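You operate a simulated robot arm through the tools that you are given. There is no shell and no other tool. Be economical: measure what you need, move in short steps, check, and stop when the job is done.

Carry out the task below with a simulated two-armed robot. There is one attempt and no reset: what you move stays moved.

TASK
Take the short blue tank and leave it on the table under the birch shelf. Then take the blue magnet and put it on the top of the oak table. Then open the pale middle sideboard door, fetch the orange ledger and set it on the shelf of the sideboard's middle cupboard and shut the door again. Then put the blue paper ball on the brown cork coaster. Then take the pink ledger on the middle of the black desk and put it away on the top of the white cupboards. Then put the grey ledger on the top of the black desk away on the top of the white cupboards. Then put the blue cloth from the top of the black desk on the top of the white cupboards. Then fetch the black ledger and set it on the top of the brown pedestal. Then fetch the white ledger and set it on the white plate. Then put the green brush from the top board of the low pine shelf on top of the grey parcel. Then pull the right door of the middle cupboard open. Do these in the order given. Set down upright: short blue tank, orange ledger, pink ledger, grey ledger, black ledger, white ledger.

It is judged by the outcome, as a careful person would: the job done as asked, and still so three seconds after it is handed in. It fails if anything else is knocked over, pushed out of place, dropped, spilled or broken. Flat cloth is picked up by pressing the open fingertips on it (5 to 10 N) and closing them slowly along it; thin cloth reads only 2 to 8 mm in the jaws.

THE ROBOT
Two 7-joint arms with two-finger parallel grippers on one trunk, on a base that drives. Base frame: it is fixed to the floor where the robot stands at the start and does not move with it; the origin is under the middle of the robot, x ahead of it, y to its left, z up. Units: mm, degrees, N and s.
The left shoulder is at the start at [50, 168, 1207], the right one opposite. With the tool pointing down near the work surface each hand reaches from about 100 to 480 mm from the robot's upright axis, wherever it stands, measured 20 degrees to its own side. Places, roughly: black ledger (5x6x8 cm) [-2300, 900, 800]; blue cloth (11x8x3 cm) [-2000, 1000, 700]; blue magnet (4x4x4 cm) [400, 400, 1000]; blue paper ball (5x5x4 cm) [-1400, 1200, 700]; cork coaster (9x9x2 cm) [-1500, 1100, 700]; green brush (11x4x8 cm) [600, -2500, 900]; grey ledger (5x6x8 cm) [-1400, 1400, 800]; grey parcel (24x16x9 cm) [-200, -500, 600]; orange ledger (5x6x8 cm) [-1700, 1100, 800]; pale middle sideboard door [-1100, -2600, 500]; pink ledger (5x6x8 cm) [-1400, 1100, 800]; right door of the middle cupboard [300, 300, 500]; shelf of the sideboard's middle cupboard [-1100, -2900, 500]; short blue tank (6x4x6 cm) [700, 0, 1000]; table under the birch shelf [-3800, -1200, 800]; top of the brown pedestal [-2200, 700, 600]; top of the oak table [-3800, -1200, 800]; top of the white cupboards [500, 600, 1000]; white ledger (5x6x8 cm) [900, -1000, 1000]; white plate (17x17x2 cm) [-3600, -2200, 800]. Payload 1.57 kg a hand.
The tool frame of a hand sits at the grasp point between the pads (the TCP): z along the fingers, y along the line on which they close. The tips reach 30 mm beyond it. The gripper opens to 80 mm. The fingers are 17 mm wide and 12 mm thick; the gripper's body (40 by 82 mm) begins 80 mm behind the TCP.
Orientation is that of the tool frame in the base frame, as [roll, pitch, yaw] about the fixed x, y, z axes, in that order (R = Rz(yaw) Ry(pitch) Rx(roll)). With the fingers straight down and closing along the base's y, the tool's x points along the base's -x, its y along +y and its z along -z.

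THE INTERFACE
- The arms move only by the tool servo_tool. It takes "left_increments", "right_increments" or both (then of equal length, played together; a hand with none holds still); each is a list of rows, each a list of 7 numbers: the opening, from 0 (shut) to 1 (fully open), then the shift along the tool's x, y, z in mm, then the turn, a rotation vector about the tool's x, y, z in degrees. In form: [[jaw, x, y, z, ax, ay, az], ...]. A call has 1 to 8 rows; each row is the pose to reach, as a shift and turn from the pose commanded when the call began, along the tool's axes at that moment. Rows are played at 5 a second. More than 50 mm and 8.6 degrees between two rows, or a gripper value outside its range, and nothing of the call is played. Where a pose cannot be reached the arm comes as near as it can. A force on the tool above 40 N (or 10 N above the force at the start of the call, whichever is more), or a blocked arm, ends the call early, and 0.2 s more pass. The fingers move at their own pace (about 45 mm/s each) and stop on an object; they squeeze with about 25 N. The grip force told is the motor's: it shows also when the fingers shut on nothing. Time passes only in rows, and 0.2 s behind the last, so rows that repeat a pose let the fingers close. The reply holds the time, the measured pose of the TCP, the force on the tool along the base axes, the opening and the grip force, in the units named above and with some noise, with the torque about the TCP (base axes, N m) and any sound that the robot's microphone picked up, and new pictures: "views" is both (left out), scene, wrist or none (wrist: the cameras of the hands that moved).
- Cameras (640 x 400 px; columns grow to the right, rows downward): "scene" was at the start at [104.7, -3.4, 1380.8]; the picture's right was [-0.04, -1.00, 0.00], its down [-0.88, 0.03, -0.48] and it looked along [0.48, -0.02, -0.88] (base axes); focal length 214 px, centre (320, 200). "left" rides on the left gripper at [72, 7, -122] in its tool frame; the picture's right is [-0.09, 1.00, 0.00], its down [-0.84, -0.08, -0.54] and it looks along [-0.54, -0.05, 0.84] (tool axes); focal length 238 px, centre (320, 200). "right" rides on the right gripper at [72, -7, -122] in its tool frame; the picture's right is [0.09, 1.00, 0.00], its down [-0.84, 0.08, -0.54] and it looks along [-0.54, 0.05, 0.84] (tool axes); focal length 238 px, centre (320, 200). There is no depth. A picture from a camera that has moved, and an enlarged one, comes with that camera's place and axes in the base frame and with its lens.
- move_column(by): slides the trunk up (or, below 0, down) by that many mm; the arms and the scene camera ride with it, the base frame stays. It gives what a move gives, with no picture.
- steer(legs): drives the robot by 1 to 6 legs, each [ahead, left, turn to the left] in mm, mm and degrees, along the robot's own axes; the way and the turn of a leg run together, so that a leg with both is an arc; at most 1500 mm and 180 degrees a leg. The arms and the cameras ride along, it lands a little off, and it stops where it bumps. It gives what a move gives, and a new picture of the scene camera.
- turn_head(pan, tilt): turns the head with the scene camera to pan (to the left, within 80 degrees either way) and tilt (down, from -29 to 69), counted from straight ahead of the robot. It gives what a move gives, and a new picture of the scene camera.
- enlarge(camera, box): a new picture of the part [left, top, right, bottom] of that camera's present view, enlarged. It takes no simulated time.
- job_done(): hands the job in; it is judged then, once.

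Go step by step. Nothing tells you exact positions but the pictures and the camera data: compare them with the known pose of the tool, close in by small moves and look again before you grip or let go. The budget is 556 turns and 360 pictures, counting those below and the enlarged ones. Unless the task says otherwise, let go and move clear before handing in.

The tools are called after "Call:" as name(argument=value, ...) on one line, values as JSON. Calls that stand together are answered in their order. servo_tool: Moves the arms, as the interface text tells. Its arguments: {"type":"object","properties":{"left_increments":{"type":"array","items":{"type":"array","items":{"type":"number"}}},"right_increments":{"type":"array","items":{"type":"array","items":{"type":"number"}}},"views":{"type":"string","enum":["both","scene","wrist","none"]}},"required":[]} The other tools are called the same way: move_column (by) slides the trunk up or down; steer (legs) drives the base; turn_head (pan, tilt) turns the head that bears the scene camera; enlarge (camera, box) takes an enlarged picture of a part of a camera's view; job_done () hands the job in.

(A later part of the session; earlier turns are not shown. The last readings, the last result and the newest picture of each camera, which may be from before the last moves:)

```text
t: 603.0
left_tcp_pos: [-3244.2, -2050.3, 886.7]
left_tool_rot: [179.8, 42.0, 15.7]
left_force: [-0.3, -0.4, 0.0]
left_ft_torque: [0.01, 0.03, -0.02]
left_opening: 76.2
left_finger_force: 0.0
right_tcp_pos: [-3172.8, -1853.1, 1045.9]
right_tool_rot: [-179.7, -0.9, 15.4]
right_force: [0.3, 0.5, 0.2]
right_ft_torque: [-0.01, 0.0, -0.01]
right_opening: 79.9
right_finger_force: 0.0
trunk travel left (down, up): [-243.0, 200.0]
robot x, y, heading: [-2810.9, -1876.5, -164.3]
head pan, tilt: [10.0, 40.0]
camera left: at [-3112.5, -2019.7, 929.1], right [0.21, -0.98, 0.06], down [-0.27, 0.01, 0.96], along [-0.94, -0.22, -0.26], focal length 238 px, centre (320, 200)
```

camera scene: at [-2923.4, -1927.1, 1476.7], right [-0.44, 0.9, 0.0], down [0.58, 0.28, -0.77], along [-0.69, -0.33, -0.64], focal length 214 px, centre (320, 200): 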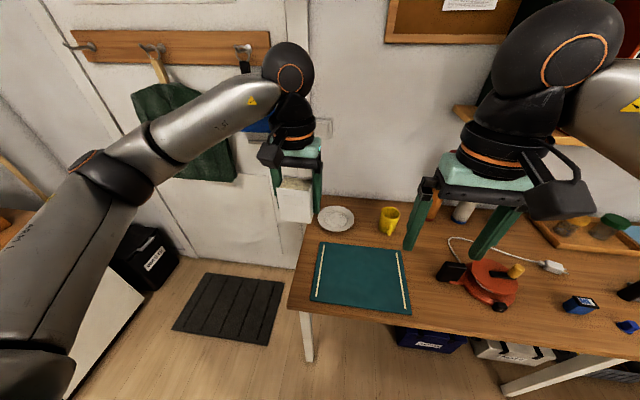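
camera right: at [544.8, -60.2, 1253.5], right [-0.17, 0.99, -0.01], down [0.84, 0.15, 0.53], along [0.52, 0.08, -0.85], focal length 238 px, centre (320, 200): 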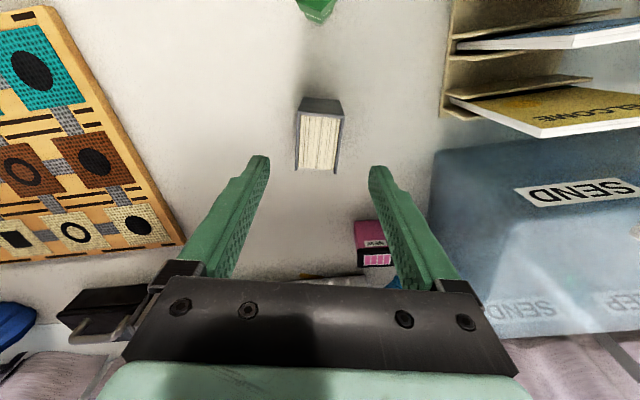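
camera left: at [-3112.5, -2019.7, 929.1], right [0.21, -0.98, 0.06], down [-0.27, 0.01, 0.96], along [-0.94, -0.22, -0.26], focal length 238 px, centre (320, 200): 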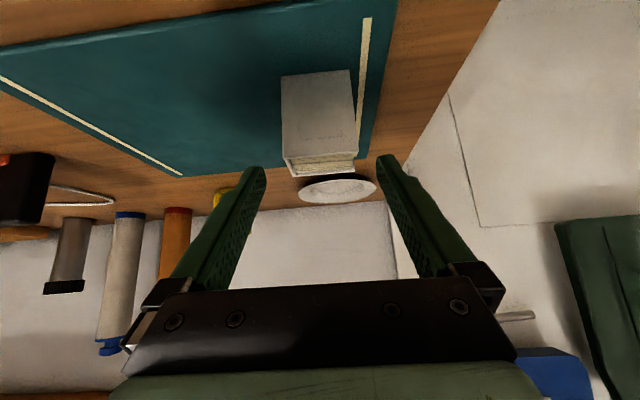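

Ledger is centred ahead, plate visible behind. Advance 100 mm along the tool and grip.

Call:
servo_tool(left_increments=[[0.95, 0, 0, 30, 0, 0, 0], [0.95, 0, 0, 60, 0, 0, 0], [0.95, 0, 0, 85, 0, 0, 0], [0.95, 0, 0, 102, 0, 0, 0], [0.95, 0, 0, 102, 0, 0, 0]], views="wrist")

```text
t: 604.1
left_tcp_pos: [-3308.9, -2070.4, 811.2]
left_tool_rot: [179.7, 42.0, 15.6]
left_force: [-0.2, -0.4, -0.4]
left_ft_torque: [-0.02, -0.02, 0.0]
left_opening: 76.0
left_finger_force: 0.1
right_tcp_pos: [-3172.3, -1853.9, 1045.7]
right_tool_rot: [-179.7, -0.9, 15.4]
right_force: [-0.5, -0.8, -0.6]
right_ft_torque: [0.05, -0.02, 0.03]
right_opening: 79.8
right_finger_force: 0.0
trunk travel left (down, up): [-243.0, 200.0]
robot x, y, heading: [-2806.2, -1874.4, -164.1]
head pan, tilt: [10.0, 40.0]
camera left: at [-3176.7, -2039.2, 854.7], right [0.21, -0.98, 0.07], down [-0.27, 0.01, 0.96], along [-0.94, -0.22, -0.26], focal length 238 px, centre (320, 200)
```

left: 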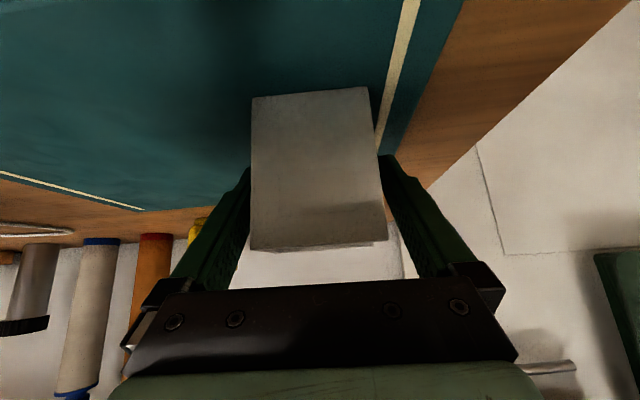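

Straddled. Grip and lift.

Call:
servo_tool(left_increments=[[0.7, 0, 0, 0, 0, 0, 0], [0.4, 0, 0, 0, 0, 0, 0], [0, 0, 0, 0, 0, 0, 0], [0, 0, 0, 0, 0, 0, 0], [0, -13, 0, -15, 0, 0, 0], [0, -33, 0, -37, 0, 0, 0]], views="both")

```text
t: 605.5
left_tcp_pos: [-3307.4, -2066.7, 862.4]
left_tool_rot: [179.7, 41.8, 15.5]
left_force: [0.3, 0.1, -2.1]
left_ft_torque: [-0.02, 0.02, -0.02]
left_opening: 59.7
left_finger_force: 24.7
right_tcp_pos: [-3172.1, -1852.2, 1045.6]
right_tool_rot: [-179.6, -1.0, 15.4]
right_force: [0.5, 0.2, -0.1]
right_ft_torque: [-0.01, 0.02, 0.0]
right_opening: 79.8
right_finger_force: 0.0
trunk travel left (down, up): [-243.0, 200.0]
robot x, y, heading: [-2805.7, -1876.2, -164.1]
head pan, tilt: [10.0, 40.0]
camera scene: at [-2923.4, -1927.1, 1276.6], right [-0.44, 0.9, 0.0], down [0.58, 0.28, -0.77], along [-0.69, -0.34, -0.64], focal length 214 px, centre (320, 200)
camera left: at [-3176.1, -2037.3, 904.6], right [0.2, -0.98, 0.07], down [-0.27, 0.01, 0.96], along [-0.94, -0.21, -0.27], focal length 238 px, centre (320, 200)
```

scene: 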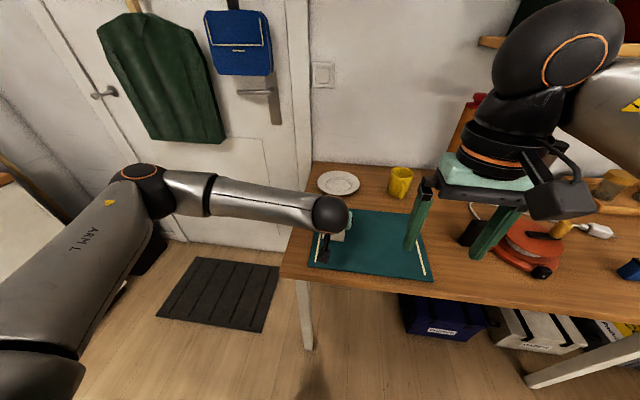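
left: 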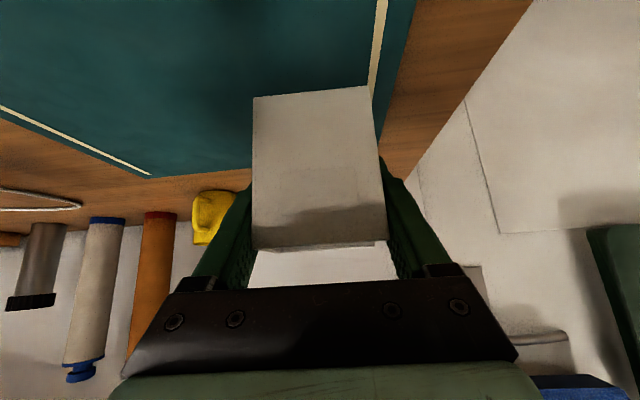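

Drive 170 mm nearer (still short of the table edge), then extend over the plate.

Call:
steer(legs=[[165, 0, 0]])

Call:
servo_tool(left_increments=[[0, -22, 6, 20, 0, 0, 0], [0, -44, 12, 40, 0, 0, 0], [0, -66, 17, 59, 0, 0, 0], [0, -88, 20, 79, 0, 0, 0], [0, -88, 20, 79, 0, 0, 0]], views="both")

```text
t: 607.0
left_tcp_pos: [-3464.3, -2114.0, 860.8]
left_tool_rot: [179.7, 41.9, 15.6]
left_force: [-0.3, 0.6, -2.9]
left_ft_torque: [-0.02, 0.07, -0.02]
left_opening: 60.0
left_finger_force: 25.3
right_tcp_pos: [-3328.6, -1897.6, 1045.0]
right_tool_rot: [-179.7, -0.9, 15.6]
right_force: [-0.2, 0.8, 0.7]
right_ft_torque: [-0.03, -0.01, -0.02]
right_opening: 80.1
right_finger_force: 0.0
trunk travel left (down, up): [-243.0, 200.0]
robot x, y, heading: [-2964.6, -1926.0, -164.0]
head pan, tilt: [10.0, 40.0]
camera scene: at [-3079.1, -1972.1, 1276.6], right [-0.44, 0.9, 0.0], down [0.58, 0.28, -0.77], along [-0.69, -0.34, -0.64], focal length 214 px, centre (320, 200)
```

scene: 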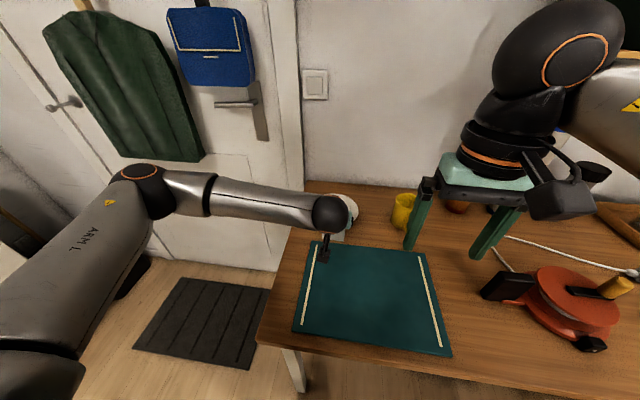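

```text
t: 608.2
left_tcp_pos: [-3573.1, -2165.3, 858.3]
left_tool_rot: [179.8, 41.9, 15.9]
left_force: [0.0, -0.2, -2.6]
left_ft_torque: [0.02, 0.0, 0.03]
left_opening: 59.9
left_finger_force: 24.8
right_tcp_pos: [-3328.8, -1898.9, 1044.8]
right_tool_rot: [-179.7, -0.8, 15.5]
right_force: [0.3, 0.3, 0.4]
right_ft_torque: [0.0, 0.0, 0.02]
right_opening: 80.3
right_finger_force: 0.1
trunk travel left (down, up): [-243.0, 200.0]
robot x, y, heading: [-2962.2, -1919.4, -163.9]
head pan, tilt: [10.0, 40.0]
camera scene: at [-3078.7, -1972.0, 1276.6], right [-0.44, 0.9, 0.0], down [0.58, 0.28, -0.77], along [-0.69, -0.34, -0.64], focal length 214 px, centre (320, 200)
camera left: at [-3440.8, -2134.3, 902.6], right [0.21, -0.98, 0.06], down [-0.27, 0.01, 0.96], along [-0.94, -0.22, -0.27], focal length 238 px, centre (320, 200)
```

scene: 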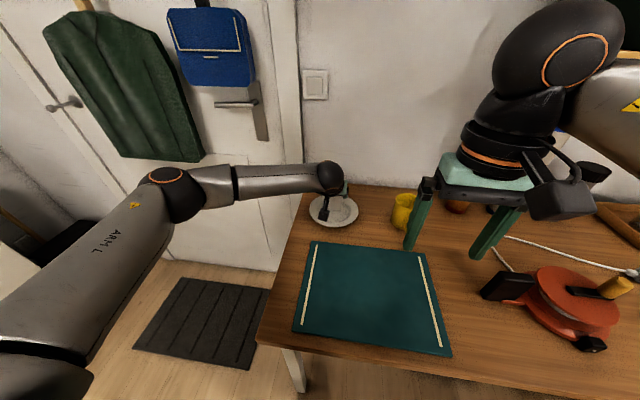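
left: 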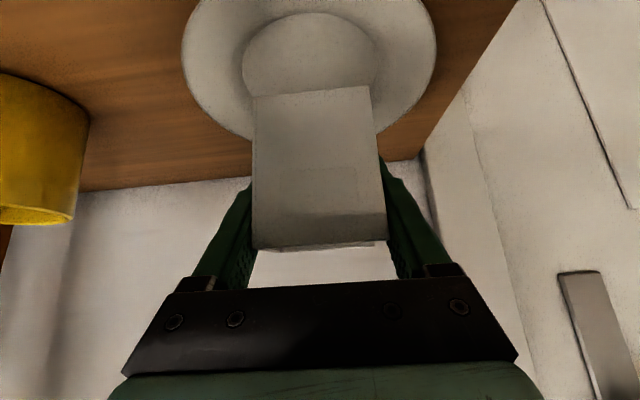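

Almost over the plate; its centre is ~18 mm further. Shift and lower partway.

Call:
servo_tool(left_increments=[[0, -13, 3, 12, 0, 0, 0], [0, -3, 3, 23, 0, 0, 0], [0, 5, 3, 32, 0, 0, 0], [0, 5, 3, 32, 0, 0, 0]], views="wrist")

```text
t: 609.2
left_tcp_pos: [-3589.1, -2173.0, 832.4]
left_tool_rot: [179.7, 41.9, 16.0]
left_force: [-0.7, 0.8, -1.8]
left_ft_torque: [0.0, 0.05, 0.02]
left_opening: 59.6
left_finger_force: 25.4
right_tcp_pos: [-3328.4, -1898.6, 1045.2]
right_tool_rot: [-179.7, -0.8, 15.6]
right_force: [0.1, -0.1, 0.1]
right_ft_torque: [-0.02, -0.01, 0.0]
right_opening: 79.9
right_finger_force: 0.1
trunk travel left (down, up): [-243.0, 200.0]
robot x, y, heading: [-2963.6, -1919.9, -163.8]
head pan, tilt: [10.0, 40.0]
camera left: at [-3456.5, -2142.3, 876.2], right [0.21, -0.98, 0.06], down [-0.27, 0.01, 0.96], along [-0.94, -0.22, -0.26], focal length 238 px, centre (320, 200)
```

left: 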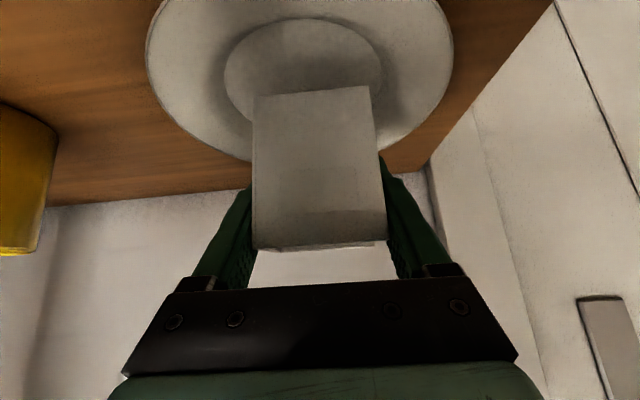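

Lined up with the plate's well. Feel downward.

Call:
servo_tool(left_increments=[[0, 2.7, -2, 3, 0, 0, 0], [0, 5.4, -3, 6, 0, 0, 0]], views="none")

Call:
servo_tool(left_increments=[[0, 2.7, 0, 3, 0, 0, 0], [0, 4, 0, 4.4, 0, 0, 0]], views="none")

Call:
servo_tool(left_increments=[[0, 2, 0, 2.2, 0, 0, 0], [0, 3, 0, 3.3, 0, 0, 0]], views="none")

```text
t: 609.8
left_tcp_pos: [-3588.5, -2171.2, 825.0]
left_tool_rot: [179.7, 41.9, 15.7]
left_force: [0.1, 1.0, -2.7]
left_ft_torque: [-0.02, 0.03, 0.01]
left_opening: 59.8
left_finger_force: 25.2
right_tcp_pos: [-3327.6, -1898.4, 1045.1]
right_tool_rot: [-179.7, -1.0, 15.5]
right_force: [-0.6, 0.0, -0.5]
right_ft_torque: [-0.02, 0.0, -0.03]
right_opening: 80.0
right_finger_force: 0.1
trunk travel left (down, up): [-243.0, 200.0]
robot x, y, heading: [-2961.7, -1926.3, -163.5]
head pan, tilt: [10.0, 40.0]
```

```text
t: 610.4
left_tcp_pos: [-3588.3, -2171.7, 823.7]
left_tool_rot: [179.7, 42.3, 15.8]
left_force: [1.8, -1.3, 12.7]
left_ft_torque: [0.14, -0.49, -0.06]
left_opening: 59.8
left_finger_force: 24.8
right_tcp_pos: [-3327.8, -1898.6, 1045.7]
right_tool_rot: [-179.7, -0.8, 15.6]
right_force: [-0.2, -1.3, 0.1]
right_ft_torque: [0.01, -0.05, -0.01]
right_opening: 80.1
right_finger_force: 0.1
trunk travel left (down, up): [-243.0, 200.0]
robot x, y, heading: [-2966.2, -1922.0, -163.8]
head pan, tilt: [10.0, 40.0]
```

```text
t: 611.0
left_tcp_pos: [-3588.9, -2170.3, 820.9]
left_tool_rot: [179.8, 42.3, 15.8]
left_force: [-2.5, -2.5, 20.9]
left_ft_torque: [0.18, -0.1, 0.05]
left_opening: 59.5
left_finger_force: 25.2
right_tcp_pos: [-3326.1, -1897.5, 1046.2]
right_tool_rot: [-179.7, -0.7, 15.5]
right_force: [-0.6, 0.5, -0.4]
right_ft_torque: [0.03, 0.02, 0.0]
right_opening: 80.0
right_finger_force: 0.0
trunk travel left (down, up): [-243.0, 200.0]
robot x, y, heading: [-2961.4, -1924.0, -163.7]
head pan, tilt: [10.0, 40.0]
```

Contact. Ease off, open, and withdraw along the tool axis.

Call:
servo_tool(left_increments=[[0, -3, 0, -3.3, 0, 0, 0], [0.82, -3, 0, -3.3, 0, 0, 0], [0.95, -3, 0, -3.3, 0, 0, 0], [0.95, -3, 0, -3.3, 0, 0, 0], [0.95, -3, 0, -20, 0, 0, 0], [0.95, -3, 0, -55, 0, 0, 0], [0.95, -3, 0, -90, 0, 0, 0]], views="wrist")

```text
t: 612.6
left_tcp_pos: [-3531.6, -2153.0, 885.6]
left_tool_rot: [179.7, 42.0, 15.7]
left_force: [0.5, 0.8, 0.4]
left_ft_torque: [0.01, -0.01, 0.01]
left_opening: 76.2
left_finger_force: 0.0
right_tcp_pos: [-3327.6, -1897.4, 1045.4]
right_tool_rot: [-179.7, -0.8, 15.6]
right_force: [0.3, -0.1, 0.7]
right_ft_torque: [-0.01, -0.03, 0.02]
right_opening: 79.7
right_finger_force: 0.1
trunk travel left (down, up): [-243.0, 200.0]
robot x, y, heading: [-2965.2, -1923.1, -164.0]
head pan, tilt: [10.0, 40.0]
camera left: at [-3399.9, -2122.2, 929.7], right [0.21, -0.98, 0.06], down [-0.27, 0.01, 0.96], along [-0.94, -0.22, -0.26], focal length 238 px, centre (320, 200)
```

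left: 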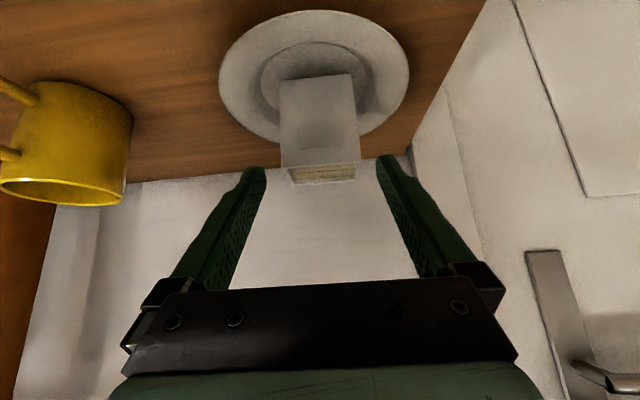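

White ledger stands in the plate's well. Back off, fold the left arm, raise the trunk.

Call:
steer(legs=[[-350, 0, 0]])

Call:
servo_tool(left_increments=[[1, 26, 0, -23, 0, 7, 0], [1, 52, 0, -46, 0, 14, 0], [1, 78, 0, -69, 0, 21, 0], [1, 104, 0, -92, 0, 28, 0], [1, 130, 0, -115, 0, 35, 0], [1, 156, 0, -138, 0, 42, 0]], views="none")

Call:
move_column(by=200)

```text
t: 614.8
left_tcp_pos: [-3206.1, -2057.9, 886.3]
left_tool_rot: [179.9, 42.1, 15.4]
left_force: [0.8, -1.0, 0.4]
left_ft_torque: [0.0, 0.0, 0.0]
left_opening: 75.7
left_finger_force: 0.1
right_tcp_pos: [-3000.8, -1803.8, 1045.3]
right_tool_rot: [-179.6, -0.8, 15.4]
right_force: [0.2, 0.4, 0.5]
right_ft_torque: [0.01, -0.01, 0.0]
right_opening: 79.9
right_finger_force: 0.0
trunk travel left (down, up): [-243.0, 200.0]
robot x, y, heading: [-2636.3, -1828.9, -164.1]
head pan, tilt: [10.0, 40.0]
camera scene: at [-2751.8, -1877.9, 1276.7], right [-0.44, 0.9, 0.0], down [0.58, 0.28, -0.77], along [-0.69, -0.33, -0.64], focal length 214 px, centre (320, 200)
```

scene: 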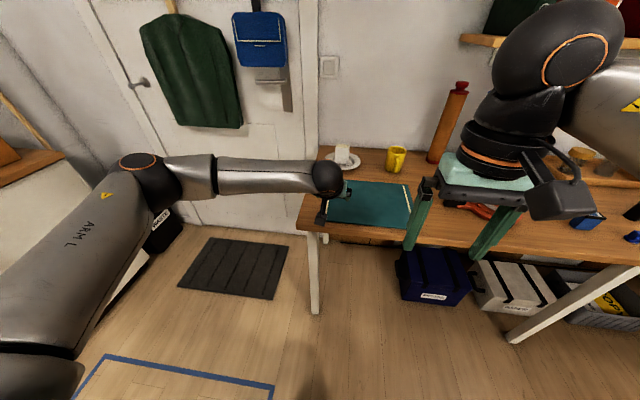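

```text
t: 616.2
left_tcp_pos: [-3002.8, -2001.6, 882.2]
left_tool_rot: [179.8, -0.3, 15.7]
left_force: [0.2, -0.3, 0.6]
left_ft_torque: [0.01, -0.01, -0.01]
left_opening: 80.0
left_finger_force: 0.1
right_tcp_pos: [-3000.7, -1802.5, 1045.5]
right_tool_rot: [-179.8, -0.9, 15.3]
right_force: [-0.1, 0.7, -0.2]
right_ft_torque: [-0.04, -0.03, 0.02]
right_opening: 80.1
right_finger_force: 0.0
trunk travel left (down, up): [-243.0, 200.0]
robot x, y, heading: [-2634.7, -1833.8, -163.9]
head pan, tilt: [10.0, 40.0]
```

```text
t: 618.4
left_tcp_pos: [-3004.0, -2002.1, 1082.5]
left_tool_rot: [179.7, -0.1, 15.6]
left_force: [0.0, 0.1, 0.7]
left_ft_torque: [-0.04, 0.02, -0.02]
left_opening: 79.8
left_finger_force: 0.1
right_tcp_pos: [-3001.4, -1803.2, 1246.0]
right_tool_rot: [-179.6, -0.9, 15.3]
right_force: [0.6, 0.2, 0.6]
right_ft_torque: [0.03, -0.01, 0.0]
right_opening: 80.3
right_finger_force: 0.1
trunk travel left (down, up): [-443.0, 0.0]
robot x, y, heading: [-2636.1, -1828.2, -164.2]
head pan, tilt: [10.0, 40.0]
```

Now the green brush. Turn round and drive along the sideboard to the low pine shelf in the far corner.

Call:
servo_tool(left_increments=[[1, 0, 0, -45, 0, 0, 0], [1, 0, 0, -90, 0, 0, 0], [1, 0, 0, -130, 0, 0, 0]], views="none")

Call:
steer(legs=[[0, 0, 90], [0, 0, 90.2], [1000, -650, 0], [1400, 0, 0]])

Call:
turn_head(pan=-40, tilt=35)

```text
t: 619.2
left_tcp_pos: [-3005.2, -1996.7, 1214.5]
left_tool_rot: [179.8, -0.1, 15.7]
left_force: [0.2, 0.2, -0.9]
left_ft_torque: [-0.06, 0.02, 0.02]
left_opening: 79.9
left_finger_force: 0.1
right_tcp_pos: [-3001.3, -1802.8, 1245.7]
right_tool_rot: [-179.7, -0.7, 15.3]
right_force: [0.1, 0.1, 0.2]
right_ft_torque: [0.01, -0.02, -0.02]
right_opening: 79.9
right_finger_force: 0.0
trunk travel left (down, up): [-443.0, 0.0]
robot x, y, heading: [-2636.1, -1831.2, -164.2]
head pan, tilt: [10.0, 40.0]
```

```text
t: 639.5
left_tcp_pos: [207.1, -1580.7, 1213.8]
left_tool_rot: [179.9, -0.1, -161.9]
left_force: [0.3, 1.1, 0.5]
left_ft_torque: [-0.04, 0.0, 0.01]
left_opening: 80.2
left_finger_force: 0.1
right_tcp_pos: [210.8, -1772.3, 1244.9]
right_tool_rot: [-179.7, -0.8, -162.4]
right_force: [-0.4, -0.5, 0.5]
right_ft_torque: [-0.04, 0.0, 0.0]
right_opening: 79.9
right_finger_force: 0.1
trunk travel left (down, up): [-443.0, 0.0]
robot x, y, heading: [-156.5, -1761.4, 18.2]
head pan, tilt: [10.0, 40.0]
camera scene: at [-41.5, -1711.4, 1476.7], right [0.47, -0.88, 0.0], down [-0.57, -0.3, -0.77], along [0.67, 0.36, -0.64], focal length 214 px, centre (320, 200)
```

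scene: 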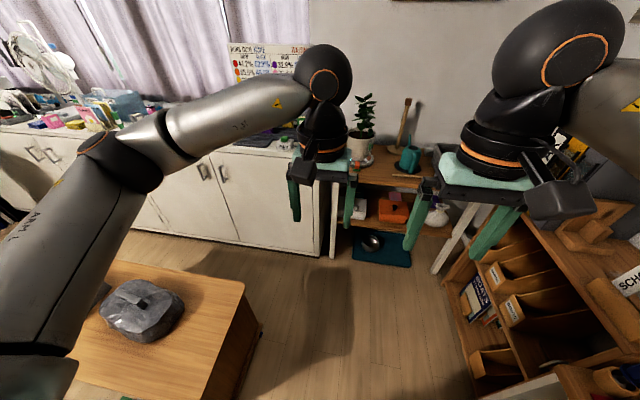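

```text
t: 640.7
left_tcp_pos: [207.3, -1580.0, 1213.1]
left_tool_rot: [179.8, -0.1, -162.0]
left_force: [-0.2, -0.8, 0.4]
left_ft_torque: [0.03, 0.01, -0.02]
left_opening: 79.9
left_finger_force: 0.1
right_tcp_pos: [211.9, -1773.6, 1245.5]
right_tool_rot: [-179.7, -0.9, -162.2]
right_force: [-0.2, -1.1, 0.4]
right_ft_torque: [0.0, 0.0, 0.01]
right_opening: 80.1
right_finger_force: 0.0
trunk travel left (down, up): [-443.0, 0.0]
robot x, y, heading: [-153.3, -1763.7, 18.4]
head pan, tilt: [-40.0, 35.0]
camera scene: at [-34.8, -1784.3, 1484.2], right [-0.37, -0.93, 0.0], down [-0.53, 0.21, -0.82], along [0.76, -0.3, -0.57], focal length 214 px, centre (320, 200)
```

scene: 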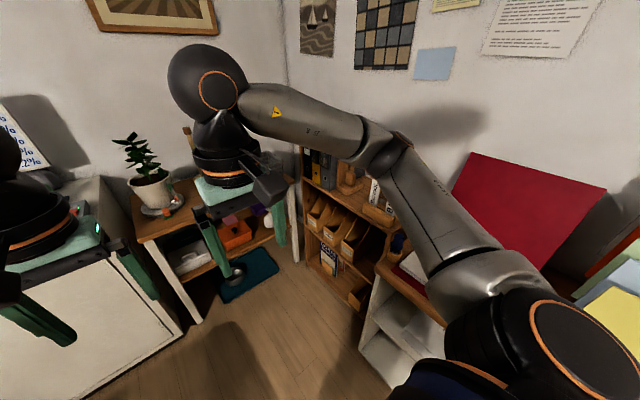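

The pine shelf is ahead on the right beyond the sideboard. Drive on and face it.

Call:
steer(legs=[[430, 0, -2.2], [0, 0, -90]])

Call:
turn_head(pan=0, tilt=35)

Call:
enlarge(camera="scene", box=[200, 120, 440, 270])

```text
t: 647.1
left_tcp_pos: [412.0, -2010.5, 1213.8]
left_tool_rot: [179.8, -0.1, 104.9]
left_force: [-0.6, -0.1, 0.6]
left_ft_torque: [-0.01, 0.0, 0.0]
left_opening: 80.1
left_finger_force: 0.1
right_tcp_pos: [219.8, -2003.2, 1245.8]
right_tool_rot: [-179.7, -0.8, 104.4]
right_force: [-0.5, -0.2, 0.8]
right_ft_torque: [-0.02, 0.03, 0.01]
right_opening: 80.1
right_finger_force: 0.0
trunk travel left (down, up): [-443.0, 0.0]
robot x, y, heading: [250.5, -1637.8, -75.0]
head pan, tilt: [-40.0, 35.0]
camera scene: at [223.5, -1758.2, 1484.2], right [-0.91, 0.42, 0.0], down [0.24, 0.52, -0.82], along [-0.35, -0.74, -0.57], focal length 214 px, centre (320, 200)
```

scene: 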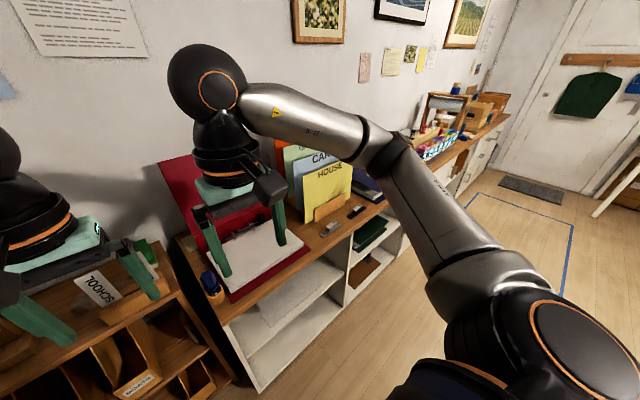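

```text
t: 648.2
left_tcp_pos: [412.6, -2011.3, 1214.5]
left_tool_rot: [179.8, -0.1, 104.8]
left_force: [0.1, -0.5, -0.2]
left_ft_torque: [-0.01, 0.0, 0.01]
left_opening: 80.0
left_finger_force: 0.0
right_tcp_pos: [219.2, -2001.9, 1245.1]
right_tool_rot: [-179.7, -0.9, 104.4]
right_force: [-0.5, 0.5, -0.5]
right_ft_torque: [0.0, 0.02, -0.02]
right_opening: 79.8
right_finger_force: 0.1
trunk travel left (down, up): [-443.0, 0.0]
robot x, y, heading: [250.1, -1640.3, -75.1]
head pan, tilt: [0.0, 35.0]
camera scene: at [283.6, -1763.6, 1484.2], right [-0.97, -0.26, 0.0], down [-0.15, 0.55, -0.82], along [0.21, -0.79, -0.57], focal length 214 px, centre (320, 200)
```

scene: 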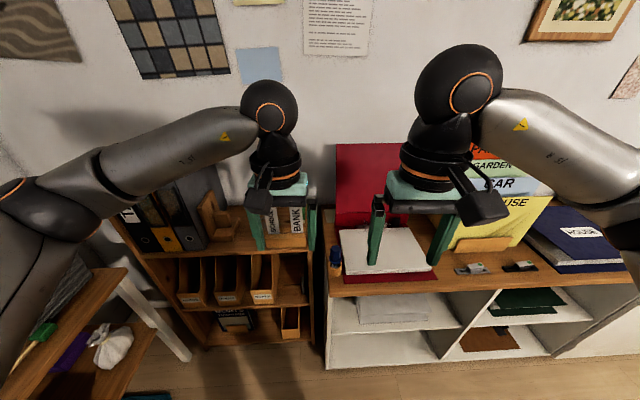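

```text
2.67 times, centred on (320, 195) of scene
camera zoom: at [283.6, -1763.6, 1484.2], right [-0.97, -0.26, 0.0], down [-0.15, 0.55, -0.82], along [0.21, -0.79, -0.57], focal length 572 px, centre (320, 213)
```

zoom: 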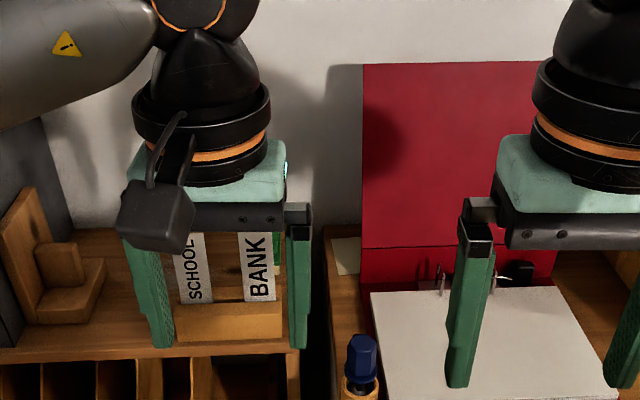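

Call:
steer(legs=[[250, 150, 1]])

Call:
turn_head(pan=-5, tilt=45)

```text
t: 650.2
left_tcp_pos: [631.1, -2204.5, 1213.8]
left_tool_rot: [179.9, -0.1, 105.9]
left_force: [0.3, -0.2, 0.3]
left_ft_torque: [-0.02, 0.0, 0.0]
left_opening: 80.1
left_finger_force: 0.0
right_tcp_pos: [437.2, -2200.5, 1245.4]
right_tool_rot: [-179.8, -0.9, 105.5]
right_force: [0.9, -0.1, -0.7]
right_ft_torque: [0.03, -0.01, 0.02]
right_opening: 80.2
right_finger_force: 0.0
trunk travel left (down, up): [-443.0, 0.0]
robot x, y, heading: [467.1, -1837.7, -74.1]
head pan, tilt: [0.0, 35.0]
camera scene: at [497.7, -1960.6, 1484.2], right [-0.96, -0.28, 0.0], down [-0.16, 0.55, -0.82], along [0.23, -0.79, -0.57], focal length 214 px, centre (320, 200)
```

scene: 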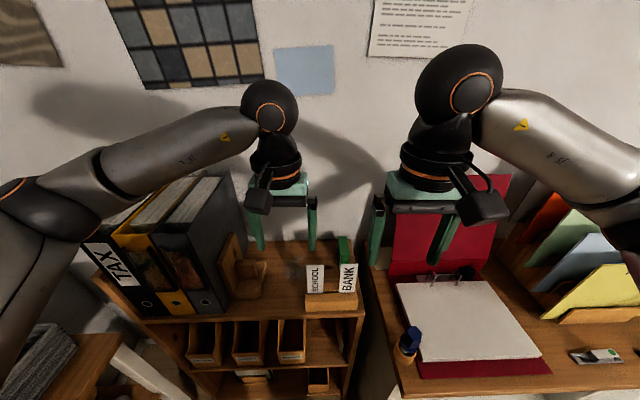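

```text
t: 650.9
left_tcp_pos: [631.6, -2204.1, 1215.3]
left_tool_rot: [179.7, 0.0, 105.9]
left_force: [-0.4, 0.8, 0.4]
left_ft_torque: [0.02, 0.02, -0.01]
left_opening: 79.8
left_finger_force: 0.1
right_tcp_pos: [436.4, -2200.8, 1246.6]
right_tool_rot: [-179.7, -0.8, 105.4]
right_force: [-0.6, 0.7, 0.0]
right_ft_torque: [-0.02, -0.01, 0.02]
right_opening: 79.8
right_finger_force: 0.1
trunk travel left (down, up): [-443.0, 0.0]
robot x, y, heading: [460.9, -1831.9, -73.8]
head pan, tilt: [-5.0, 45.0]
camera scene: at [488.3, -1955.2, 1469.5], right [-0.98, -0.19, 0.0], down [-0.14, 0.69, -0.71], along [0.14, -0.69, -0.71], focal length 214 px, centre (320, 200)
```

scene: 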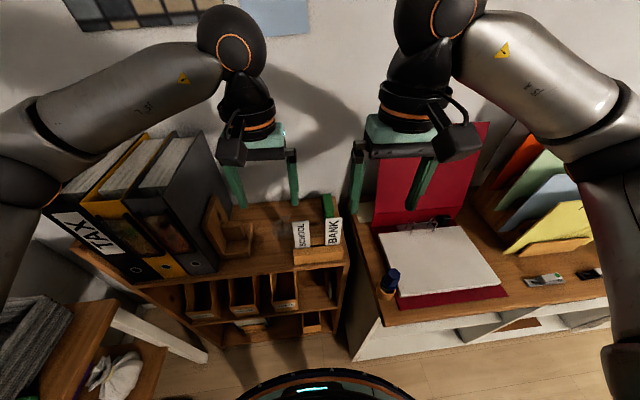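

Call:
enlarge(camera="scene", box=[240, 160, 400, 280])

Call:
servo_tool(right_increments=[[1, -20, 20, 0, 0, 0, 0], [1, -40, 40, 10, 0, 0, 0], [1, -60, 60, 20, 0, 0, 0]], views="wrist")

```text
3.33 times, centred on (320, 220) of scene
camera zoom: at [488.3, -1955.2, 1469.5], right [-0.98, -0.19, 0.0], down [-0.14, 0.69, -0.71], along [0.14, -0.69, -0.71], focal length 715 px, centre (320, 133)
```

zoom: 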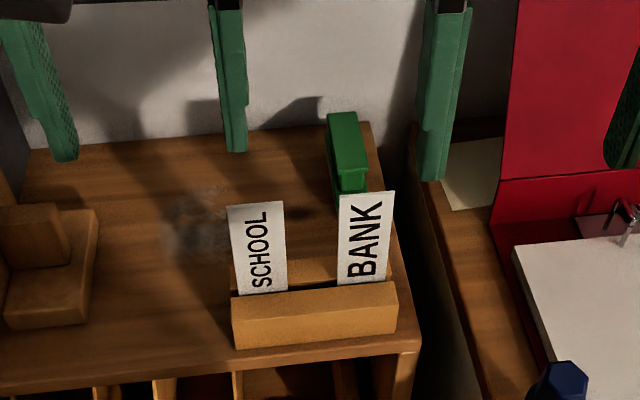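

```text
t: 651.7
left_tcp_pos: [631.9, -2204.2, 1214.3]
left_tool_rot: [179.8, -0.1, 105.9]
left_force: [0.0, -0.1, 0.4]
left_ft_torque: [0.0, 0.02, 0.02]
left_opening: 80.0
left_finger_force: 0.0
right_tcp_pos: [512.5, -2242.1, 1226.7]
right_tool_rot: [-179.6, -1.0, 105.6]
right_force: [0.5, 0.2, 0.2]
right_ft_torque: [-0.02, 0.04, -0.04]
right_opening: 79.9
right_finger_force: 0.1
trunk travel left (down, up): [-443.0, 0.0]
robot x, y, heading: [461.9, -1835.1, -73.7]
head pan, tilt: [-5.0, 45.0]
camera right: at [488.9, -2175.4, 1350.0], right [0.93, 0.36, -0.01], down [0.3, -0.79, 0.53], along [0.18, -0.5, -0.85], focal length 238 px, centre (320, 200)
```

right: 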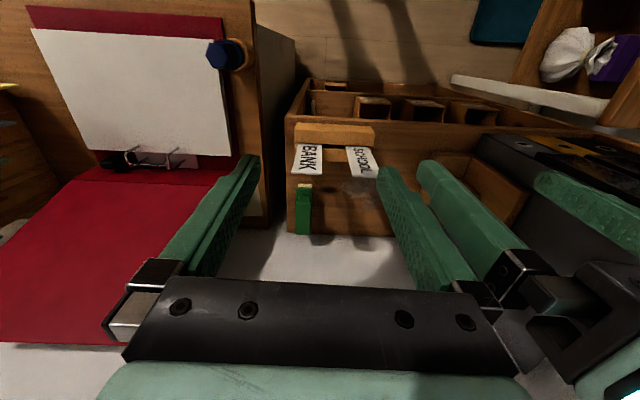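

The green brush stands in the back right corner of the pine shelf's top, ≈(551, -2430, top 971). Drive 45 mm closer, move the left hand aside, and bring the right hand over the brush.

Call:
steer(legs=[[45, 0, 0]])

Call:
servo_tool(left_increments=[[1, 0, 25, 0, 0, 0, 0], [1, 0, 50, 0, 0, 0, 0], [1, 0, 75, 0, 0, 0, 0], [1, 0, 100, 0, 0, 0, 0], [1, 0, 120, 0, 0, 0, 0]], right_increments=[[1, -28, -3, 20, 0, 0, 0], [1, -56, -6, 45, 0, 0, 0], [1, -84, -9, 70, 0, 0, 0], [1, -112, -12, 90, 0, 0, 0], [1, -138, -14, 110, 0, 0, 0]], views="wrist")

```text
t: 652.6
left_tcp_pos: [644.2, -2249.2, 1213.4]
left_tool_rot: [179.8, -0.1, 105.9]
left_force: [0.8, -0.6, -0.1]
left_ft_torque: [0.03, 0.02, -0.01]
left_opening: 80.1
left_finger_force: 0.1
right_tcp_pos: [526.3, -2285.5, 1226.9]
right_tool_rot: [-179.6, -0.9, 105.5]
right_force: [0.1, -0.8, 0.9]
right_ft_torque: [0.02, 0.03, 0.01]
right_opening: 80.0
right_finger_force: 0.0
trunk travel left (down, up): [-443.0, 0.0]
robot x, y, heading: [476.9, -1881.4, -73.8]
head pan, tilt: [-5.0, 45.0]
camera scene: at [501.6, -2001.0, 1469.3], right [-0.98, -0.19, 0.0], down [-0.14, 0.69, -0.71], along [0.14, -0.69, -0.71], focal length 214 px, centre (320, 200)
```

scene: 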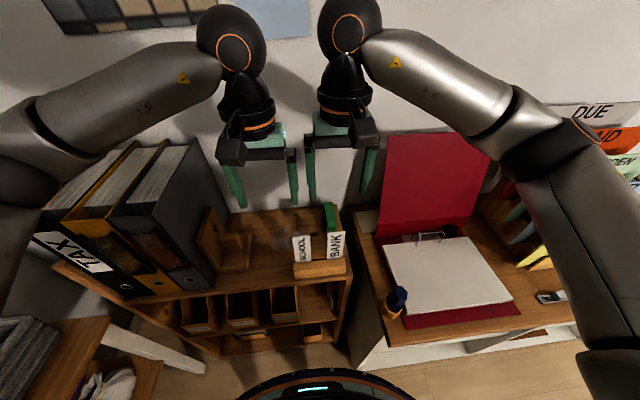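

```text
t: 653.8
left_tcp_pos: [758.2, -2217.0, 1214.7]
left_tool_rot: [179.8, -0.1, 105.9]
left_force: [0.8, -0.4, 0.2]
left_ft_torque: [-0.02, 0.01, -0.03]
left_opening: 80.1
left_finger_force: 0.1
right_tcp_pos: [545.9, -2417.4, 1118.1]
right_tool_rot: [-179.7, -0.8, 105.5]
right_force: [0.2, 0.5, 0.4]
right_ft_torque: [0.01, 0.05, 0.01]
right_opening: 79.9
right_finger_force: 0.1
trunk travel left (down, up): [-443.0, 0.0]
robot x, y, heading: [471.7, -1882.0, -73.8]
head pan, tilt: [-5.0, 45.0]
camera right: at [520.5, -2352.5, 1241.3], right [0.93, 0.36, 0.0], down [0.3, -0.79, 0.53], along [0.19, -0.5, -0.85], focal length 238 px, centre (320, 200)
camera left: at [746.2, -2146.4, 1337.6], right [0.98, 0.18, 0.0], down [0.15, -0.83, 0.54], along [0.1, -0.53, -0.84], focal length 238 px, centre (320, 200)
```

right: 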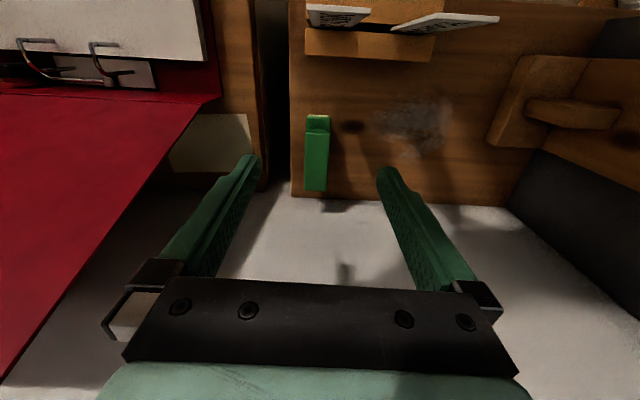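
left: 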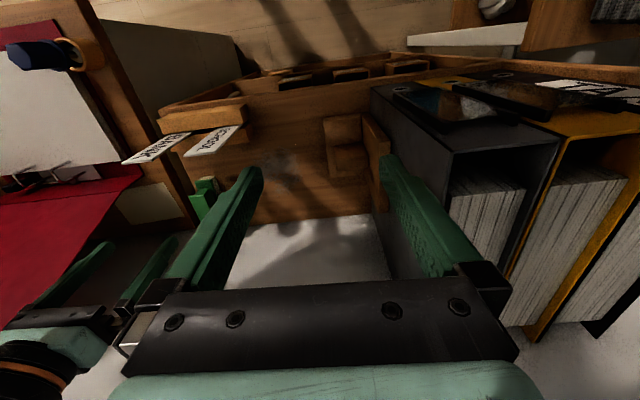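

Call:
servo_tool(right_increments=[[1, -18, 2, 30, 0, 0, 0], [1, -36, 4, 65, 0, 0, 0], [1, -36, 4, 100, 0, 0, 0], [1, -36, 4, 100, 0, 0, 0]], views="wrist")

```text
t: 654.8
left_tcp_pos: [759.4, -2218.3, 1215.9]
left_tool_rot: [179.8, -0.1, 105.9]
left_force: [1.2, -0.5, -0.2]
left_ft_torque: [0.03, -0.04, -0.02]
left_opening: 80.0
left_finger_force: 0.2
right_tcp_pos: [558.9, -2448.9, 1015.0]
right_tool_rot: [-179.8, -0.8, 105.7]
right_force: [1.0, 0.5, -0.5]
right_ft_torque: [0.0, -0.01, -0.01]
right_opening: 80.0
right_finger_force: 0.0
trunk travel left (down, up): [-443.0, 0.0]
robot x, y, heading: [471.1, -1880.7, -73.8]
head pan, tilt: [-5.0, 45.0]
camera right: at [534.6, -2384.5, 1138.1], right [0.93, 0.36, 0.0], down [0.3, -0.79, 0.53], along [0.19, -0.5, -0.85], focal length 238 px, centre (320, 200)
```

right: 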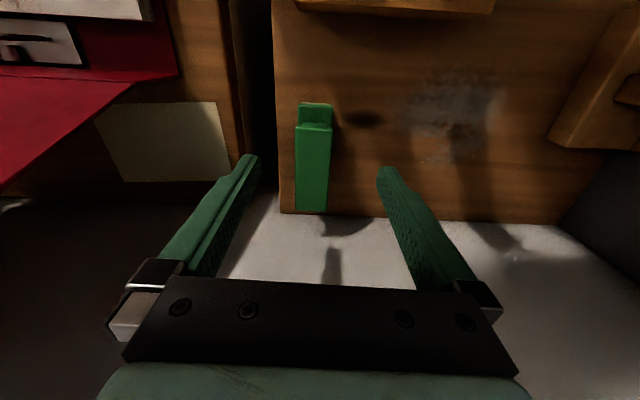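

Brush top is lower/farther than thought: ≈(570, -2503), top ≈870. I'll raise the hand, sidestep 95 mm left and go 65 mm forward, clear of the sideboard's corner.

Call:
servo_tool(right_increments=[[1, 20, 0, -40, 0, 0, 0], [1, 40, 0, -70, 0, 0, 0]], views="none")

Call:
steer(legs=[[0, 95, -0.2], [65, 0, 0]])

Call:
move_column(by=-100)

```text
t: 655.4
left_tcp_pos: [758.6, -2218.3, 1215.2]
left_tool_rot: [179.8, -0.1, 106.0]
left_force: [0.1, 0.0, 0.3]
left_ft_torque: [-0.03, 0.06, -0.01]
left_opening: 80.1
left_finger_force: 0.1
right_tcp_pos: [546.8, -2413.3, 1085.5]
right_tool_rot: [-179.7, -0.8, 105.6]
right_force: [-0.3, -0.5, -0.5]
right_ft_torque: [-0.02, 0.02, 0.01]
right_opening: 79.9
right_finger_force: 0.1
trunk travel left (down, up): [-443.0, 0.0]
robot x, y, heading: [473.1, -1881.3, -74.1]
head pan, tilt: [-5.0, 45.0]
```

```text
t: 657.1
left_tcp_pos: [864.7, -2255.2, 1215.8]
left_tool_rot: [179.9, -0.1, 105.7]
left_force: [0.0, -1.4, 1.0]
left_ft_torque: [0.02, 0.01, 0.0]
left_opening: 79.9
left_finger_force: 0.0
right_tcp_pos: [653.0, -2450.5, 1083.8]
right_tool_rot: [-179.7, -0.9, 105.3]
right_force: [0.3, -0.4, 0.4]
right_ft_torque: [-0.01, 0.03, 0.0]
right_opening: 80.1
right_finger_force: 0.1
trunk travel left (down, up): [-443.0, 0.0]
robot x, y, heading: [582.6, -1915.5, -74.1]
head pan, tilt: [-5.0, 45.0]
camera scene: at [608.8, -2036.3, 1469.3], right [-0.98, -0.19, 0.0], down [-0.13, 0.7, -0.71], along [0.13, -0.69, -0.71], focal length 214 px, centre (320, 200)
```

scene: 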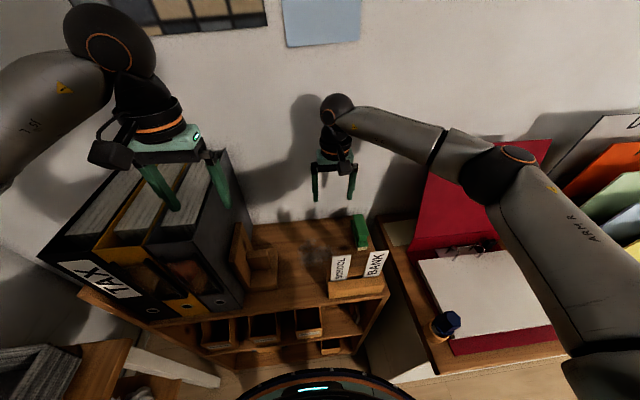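

```text
t: 657.6
left_tcp_pos: [864.2, -2253.8, 1207.6]
left_tool_rot: [-180.0, 1.0, 105.7]
left_force: [0.0, 2.5, 1.9]
left_ft_torque: [-0.25, 0.04, 0.01]
left_opening: 79.1
left_finger_force: 0.2
right_tcp_pos: [652.9, -2448.0, 1069.8]
right_tool_rot: [-179.9, -0.7, 105.3]
right_force: [-0.1, 0.7, 1.0]
right_ft_torque: [0.01, 0.0, 0.04]
right_opening: 79.8
right_finger_force: 0.0
trunk travel left (down, up): [-427.0, 16.0]
robot x, y, heading: [579.8, -1919.3, -74.1]
head pan, tilt: [-5.0, 45.0]
stopped: the force on the tool passed its limit (the readings are from after the stop); the commanded pose is now the measured one
```

The left fingertips touched the top of the binders. Raise the trunk again and lift/retract the left hand.

Call:
move_column(by=16)

Call:
servo_tool(left_increments=[[1, 0, 0, -30, 0, 0, 0], [1, 20, 0, -60, 0, 0, 0], [1, 60, 0, -70, 0, 0, 0], [1, 100, 0, -75, 0, 0, 0], [1, 140, 0, -75, 0, 0, 0]], views="scene")

```text
t: 658.3
left_tcp_pos: [866.0, -2255.4, 1221.9]
left_tool_rot: [-180.0, 0.8, 105.7]
left_force: [-0.6, 0.1, 0.1]
left_ft_torque: [0.02, -0.01, 0.02]
left_opening: 80.1
left_finger_force: 0.0
right_tcp_pos: [653.6, -2449.0, 1084.3]
right_tool_rot: [-179.6, -0.8, 105.4]
right_force: [0.6, -0.7, -0.3]
right_ft_torque: [0.02, -0.02, -0.03]
right_opening: 79.9
right_finger_force: 0.0
trunk travel left (down, up): [-443.0, 0.0]
robot x, y, heading: [581.5, -1918.8, -74.1]
head pan, tilt: [-5.0, 45.0]
```

```text
t: 659.5
left_tcp_pos: [829.2, -2117.1, 1296.2]
left_tool_rot: [179.9, 0.9, 105.7]
left_force: [0.0, 0.8, 0.4]
left_ft_torque: [-0.03, -0.03, 0.0]
left_opening: 80.1
left_finger_force: 0.2
right_tcp_pos: [652.6, -2449.4, 1085.1]
right_tool_rot: [-179.7, -0.9, 105.3]
right_force: [0.1, -0.1, -0.5]
right_ft_torque: [-0.03, 0.02, -0.01]
right_opening: 80.1
right_finger_force: 0.0
trunk travel left (down, up): [-443.0, 0.0]
robot x, y, heading: [584.9, -1913.2, -74.2]
head pan, tilt: [-5.0, 45.0]
camera scene: at [608.4, -2034.6, 1469.5], right [-0.98, -0.19, 0.0], down [-0.13, 0.69, -0.71], along [0.13, -0.69, -0.71], focal length 214 px, centre (320, 200)
```

scene: 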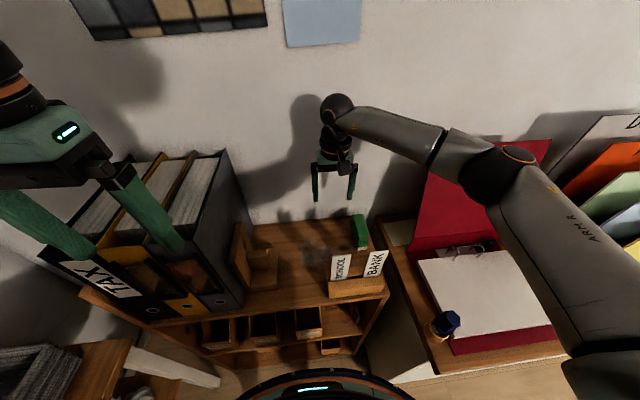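

Binders are undisturbed. Now move the right hand over the brush (no trunk lowering needed) and look.

Call:
servo_tool(right_increments=[[1, -2, -30, 10, 0, 0, 0], [1, -4, -60, 30, 0, 0, 0], [1, -6, -85, 60, 0, 0, 0], [1, -8, -102, 95, 0, 0, 0], [1, -8, -102, 125, 0, 0, 0]], views="wrist")

```text
t: 660.7
left_tcp_pos: [828.8, -2119.6, 1295.3]
left_tool_rot: [-179.9, 0.9, 105.7]
left_force: [0.1, -0.4, 0.7]
left_ft_torque: [0.03, 0.01, 0.04]
left_opening: 80.0
left_finger_force: 0.0
right_tcp_pos: [554.9, -2479.6, 959.7]
right_tool_rot: [-179.9, -0.8, 105.2]
right_force: [-0.7, 0.3, 0.3]
right_ft_torque: [-0.03, 0.04, 0.0]
right_opening: 79.9
right_finger_force: 0.1
trunk travel left (down, up): [-443.0, 0.0]
robot x, y, heading: [580.0, -1913.7, -74.2]
head pan, tilt: [-5.0, 45.0]
camera right: at [531.3, -2413.8, 1082.6], right [0.94, 0.35, 0.0], down [0.3, -0.79, 0.53], along [0.18, -0.5, -0.85], focal length 238 px, centre (320, 200)
```

right: 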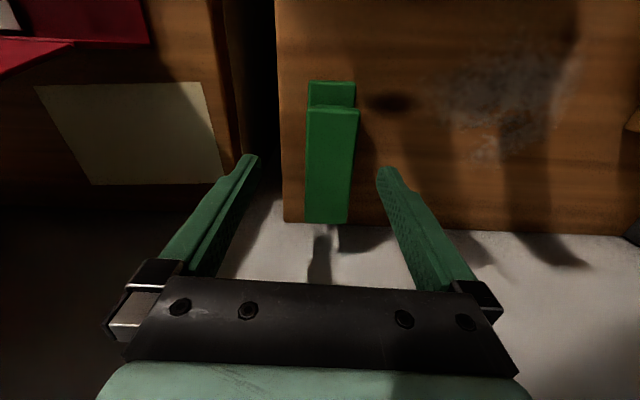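

Brush runs (551,-2447)→(584,-2542), top ≈897. Shift 8 mm left, 10 forward, and descend around it.

Call:
servo_tool(right_increments=[[0.85, -5, 8, 15, 0, 0, -2], [0.85, -10, 8, 40, 0, 0, -4], [0.85, -10, 8, 65, 0, 0, -4], [0.85, -10, 8, 65, 0, 0, -4]], views="wrist")

```text
t: 661.7
left_tcp_pos: [830.0, -2118.6, 1294.6]
left_tool_rot: [-180.0, 0.9, 105.7]
left_force: [-0.7, -0.1, -0.3]
left_ft_torque: [-0.01, 0.01, 0.0]
left_opening: 80.0
left_finger_force: 0.0
right_tcp_pos: [565.1, -2486.1, 893.5]
right_tool_rot: [-179.9, -0.8, 109.5]
right_force: [0.5, -0.1, -0.1]
right_ft_torque: [0.0, -0.02, -0.05]
right_opening: 68.0
right_finger_force: 0.0
trunk travel left (down, up): [-443.0, 0.0]
robot x, y, heading: [583.9, -1920.7, -74.2]
head pan, tilt: [-5.0, 45.0]
camera right: at [536.2, -2422.3, 1016.8], right [0.91, 0.42, 0.0], down [0.35, -0.77, 0.53], along [0.22, -0.48, -0.85], focal length 238 px, centre (320, 200)
```

right: 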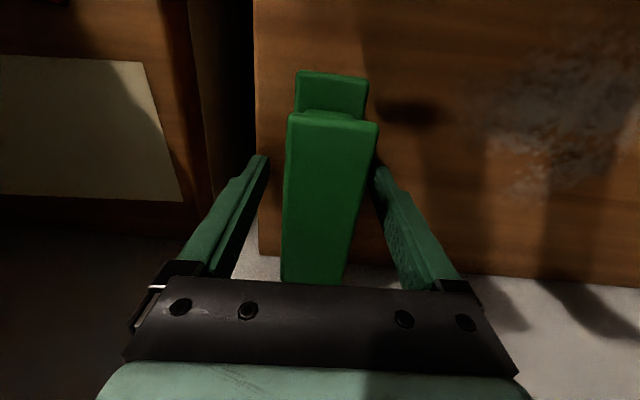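

Call:
servo_tool(right_increments=[[0.85, 0, 0, 8, 0, 0, 2], [0.85, 0, 0, 16, 0, 0, 3], [0.5, 0, 0, 16, 0, 0, 3], [0, 0, 0, 16, 0, 0, 3], [0, 0, 0, 16, 0, 0, 3], [0, 0, 0, 16, 0, 0, 3]], views="wrist")

```text
t: 662.3
left_tcp_pos: [828.8, -2115.2, 1297.1]
left_tool_rot: [179.9, 1.0, 105.7]
left_force: [0.4, -0.9, 0.6]
left_ft_torque: [-0.01, -0.02, 0.0]
left_opening: 79.8
left_finger_force: 0.0
right_tcp_pos: [568.2, -2486.4, 889.7]
right_tool_rot: [179.9, -0.3, 106.8]
right_force: [-0.5, 8.2, 14.6]
right_ft_torque: [0.18, 0.64, -0.42]
right_opening: 66.9
right_finger_force: 0.0
trunk travel left (down, up): [-443.0, 0.0]
robot x, y, heading: [583.6, -1912.7, -74.3]
head pan, tilt: [-5.0, 45.0]
stopped in row 2 (right hand): the force on the tool passed its limit (the readings are from after the stop); the commanded pose is now the measured one
camera right: at [540.9, -2420.5, 1013.3], right [0.93, 0.38, 0.0], down [0.32, -0.78, 0.54], along [0.2, -0.5, -0.84], focal length 238 px, centre (320, 200)
```

right: 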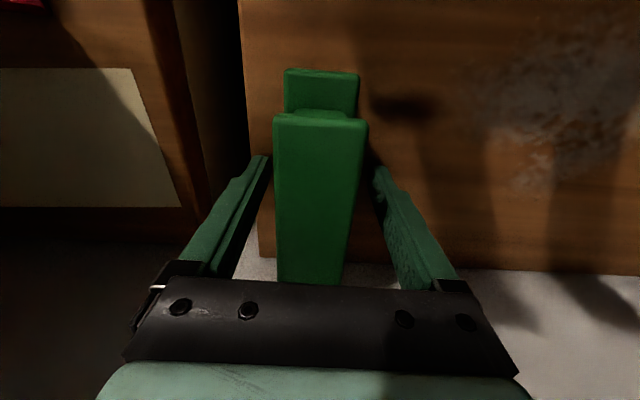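

Something touched below the fingertips; the depth suffices (tips ~50 mm below the brush top). Back up 3 mm and close.

Call:
servo_tool(right_increments=[[0.85, 0, 0, -4, 0, 0, 0], [0.5, 0, 0, -4, 0, 0, 0], [0.2, 0, 0, -4, 0, 0, 0], [0, 0, 0, -4, 0, 0, 0], [0, 0, 0, -4, 0, 0, 0], [0, 0, 0, -4, 0, 0, 0]], views="wrist")

```text
t: 663.7
left_tcp_pos: [829.0, -2117.3, 1296.0]
left_tool_rot: [-180.0, 0.9, 105.8]
left_force: [0.7, 0.5, -0.3]
left_ft_torque: [-0.02, 0.03, 0.0]
left_opening: 80.2
left_finger_force: 0.1
right_tcp_pos: [566.8, -2487.9, 889.3]
right_tool_rot: [180.0, -0.4, 106.8]
right_force: [-1.0, -1.8, 5.9]
right_ft_torque: [-0.19, 0.06, 0.01]
right_opening: 35.1
right_finger_force: 25.1
trunk travel left (down, up): [-443.0, 0.0]
robot x, y, heading: [581.7, -1913.0, -74.1]
head pan, tilt: [-5.0, 45.0]
camera right: at [540.1, -2422.0, 1013.4], right [0.93, 0.38, 0.0], down [0.32, -0.78, 0.54], along [0.2, -0.5, -0.84], focal length 238 px, centre (320, 200)
```

right: 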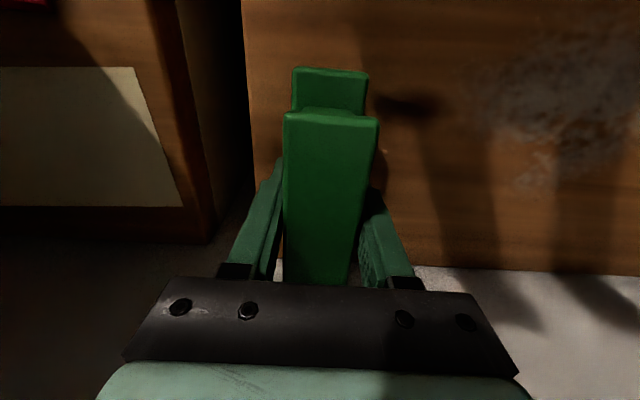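

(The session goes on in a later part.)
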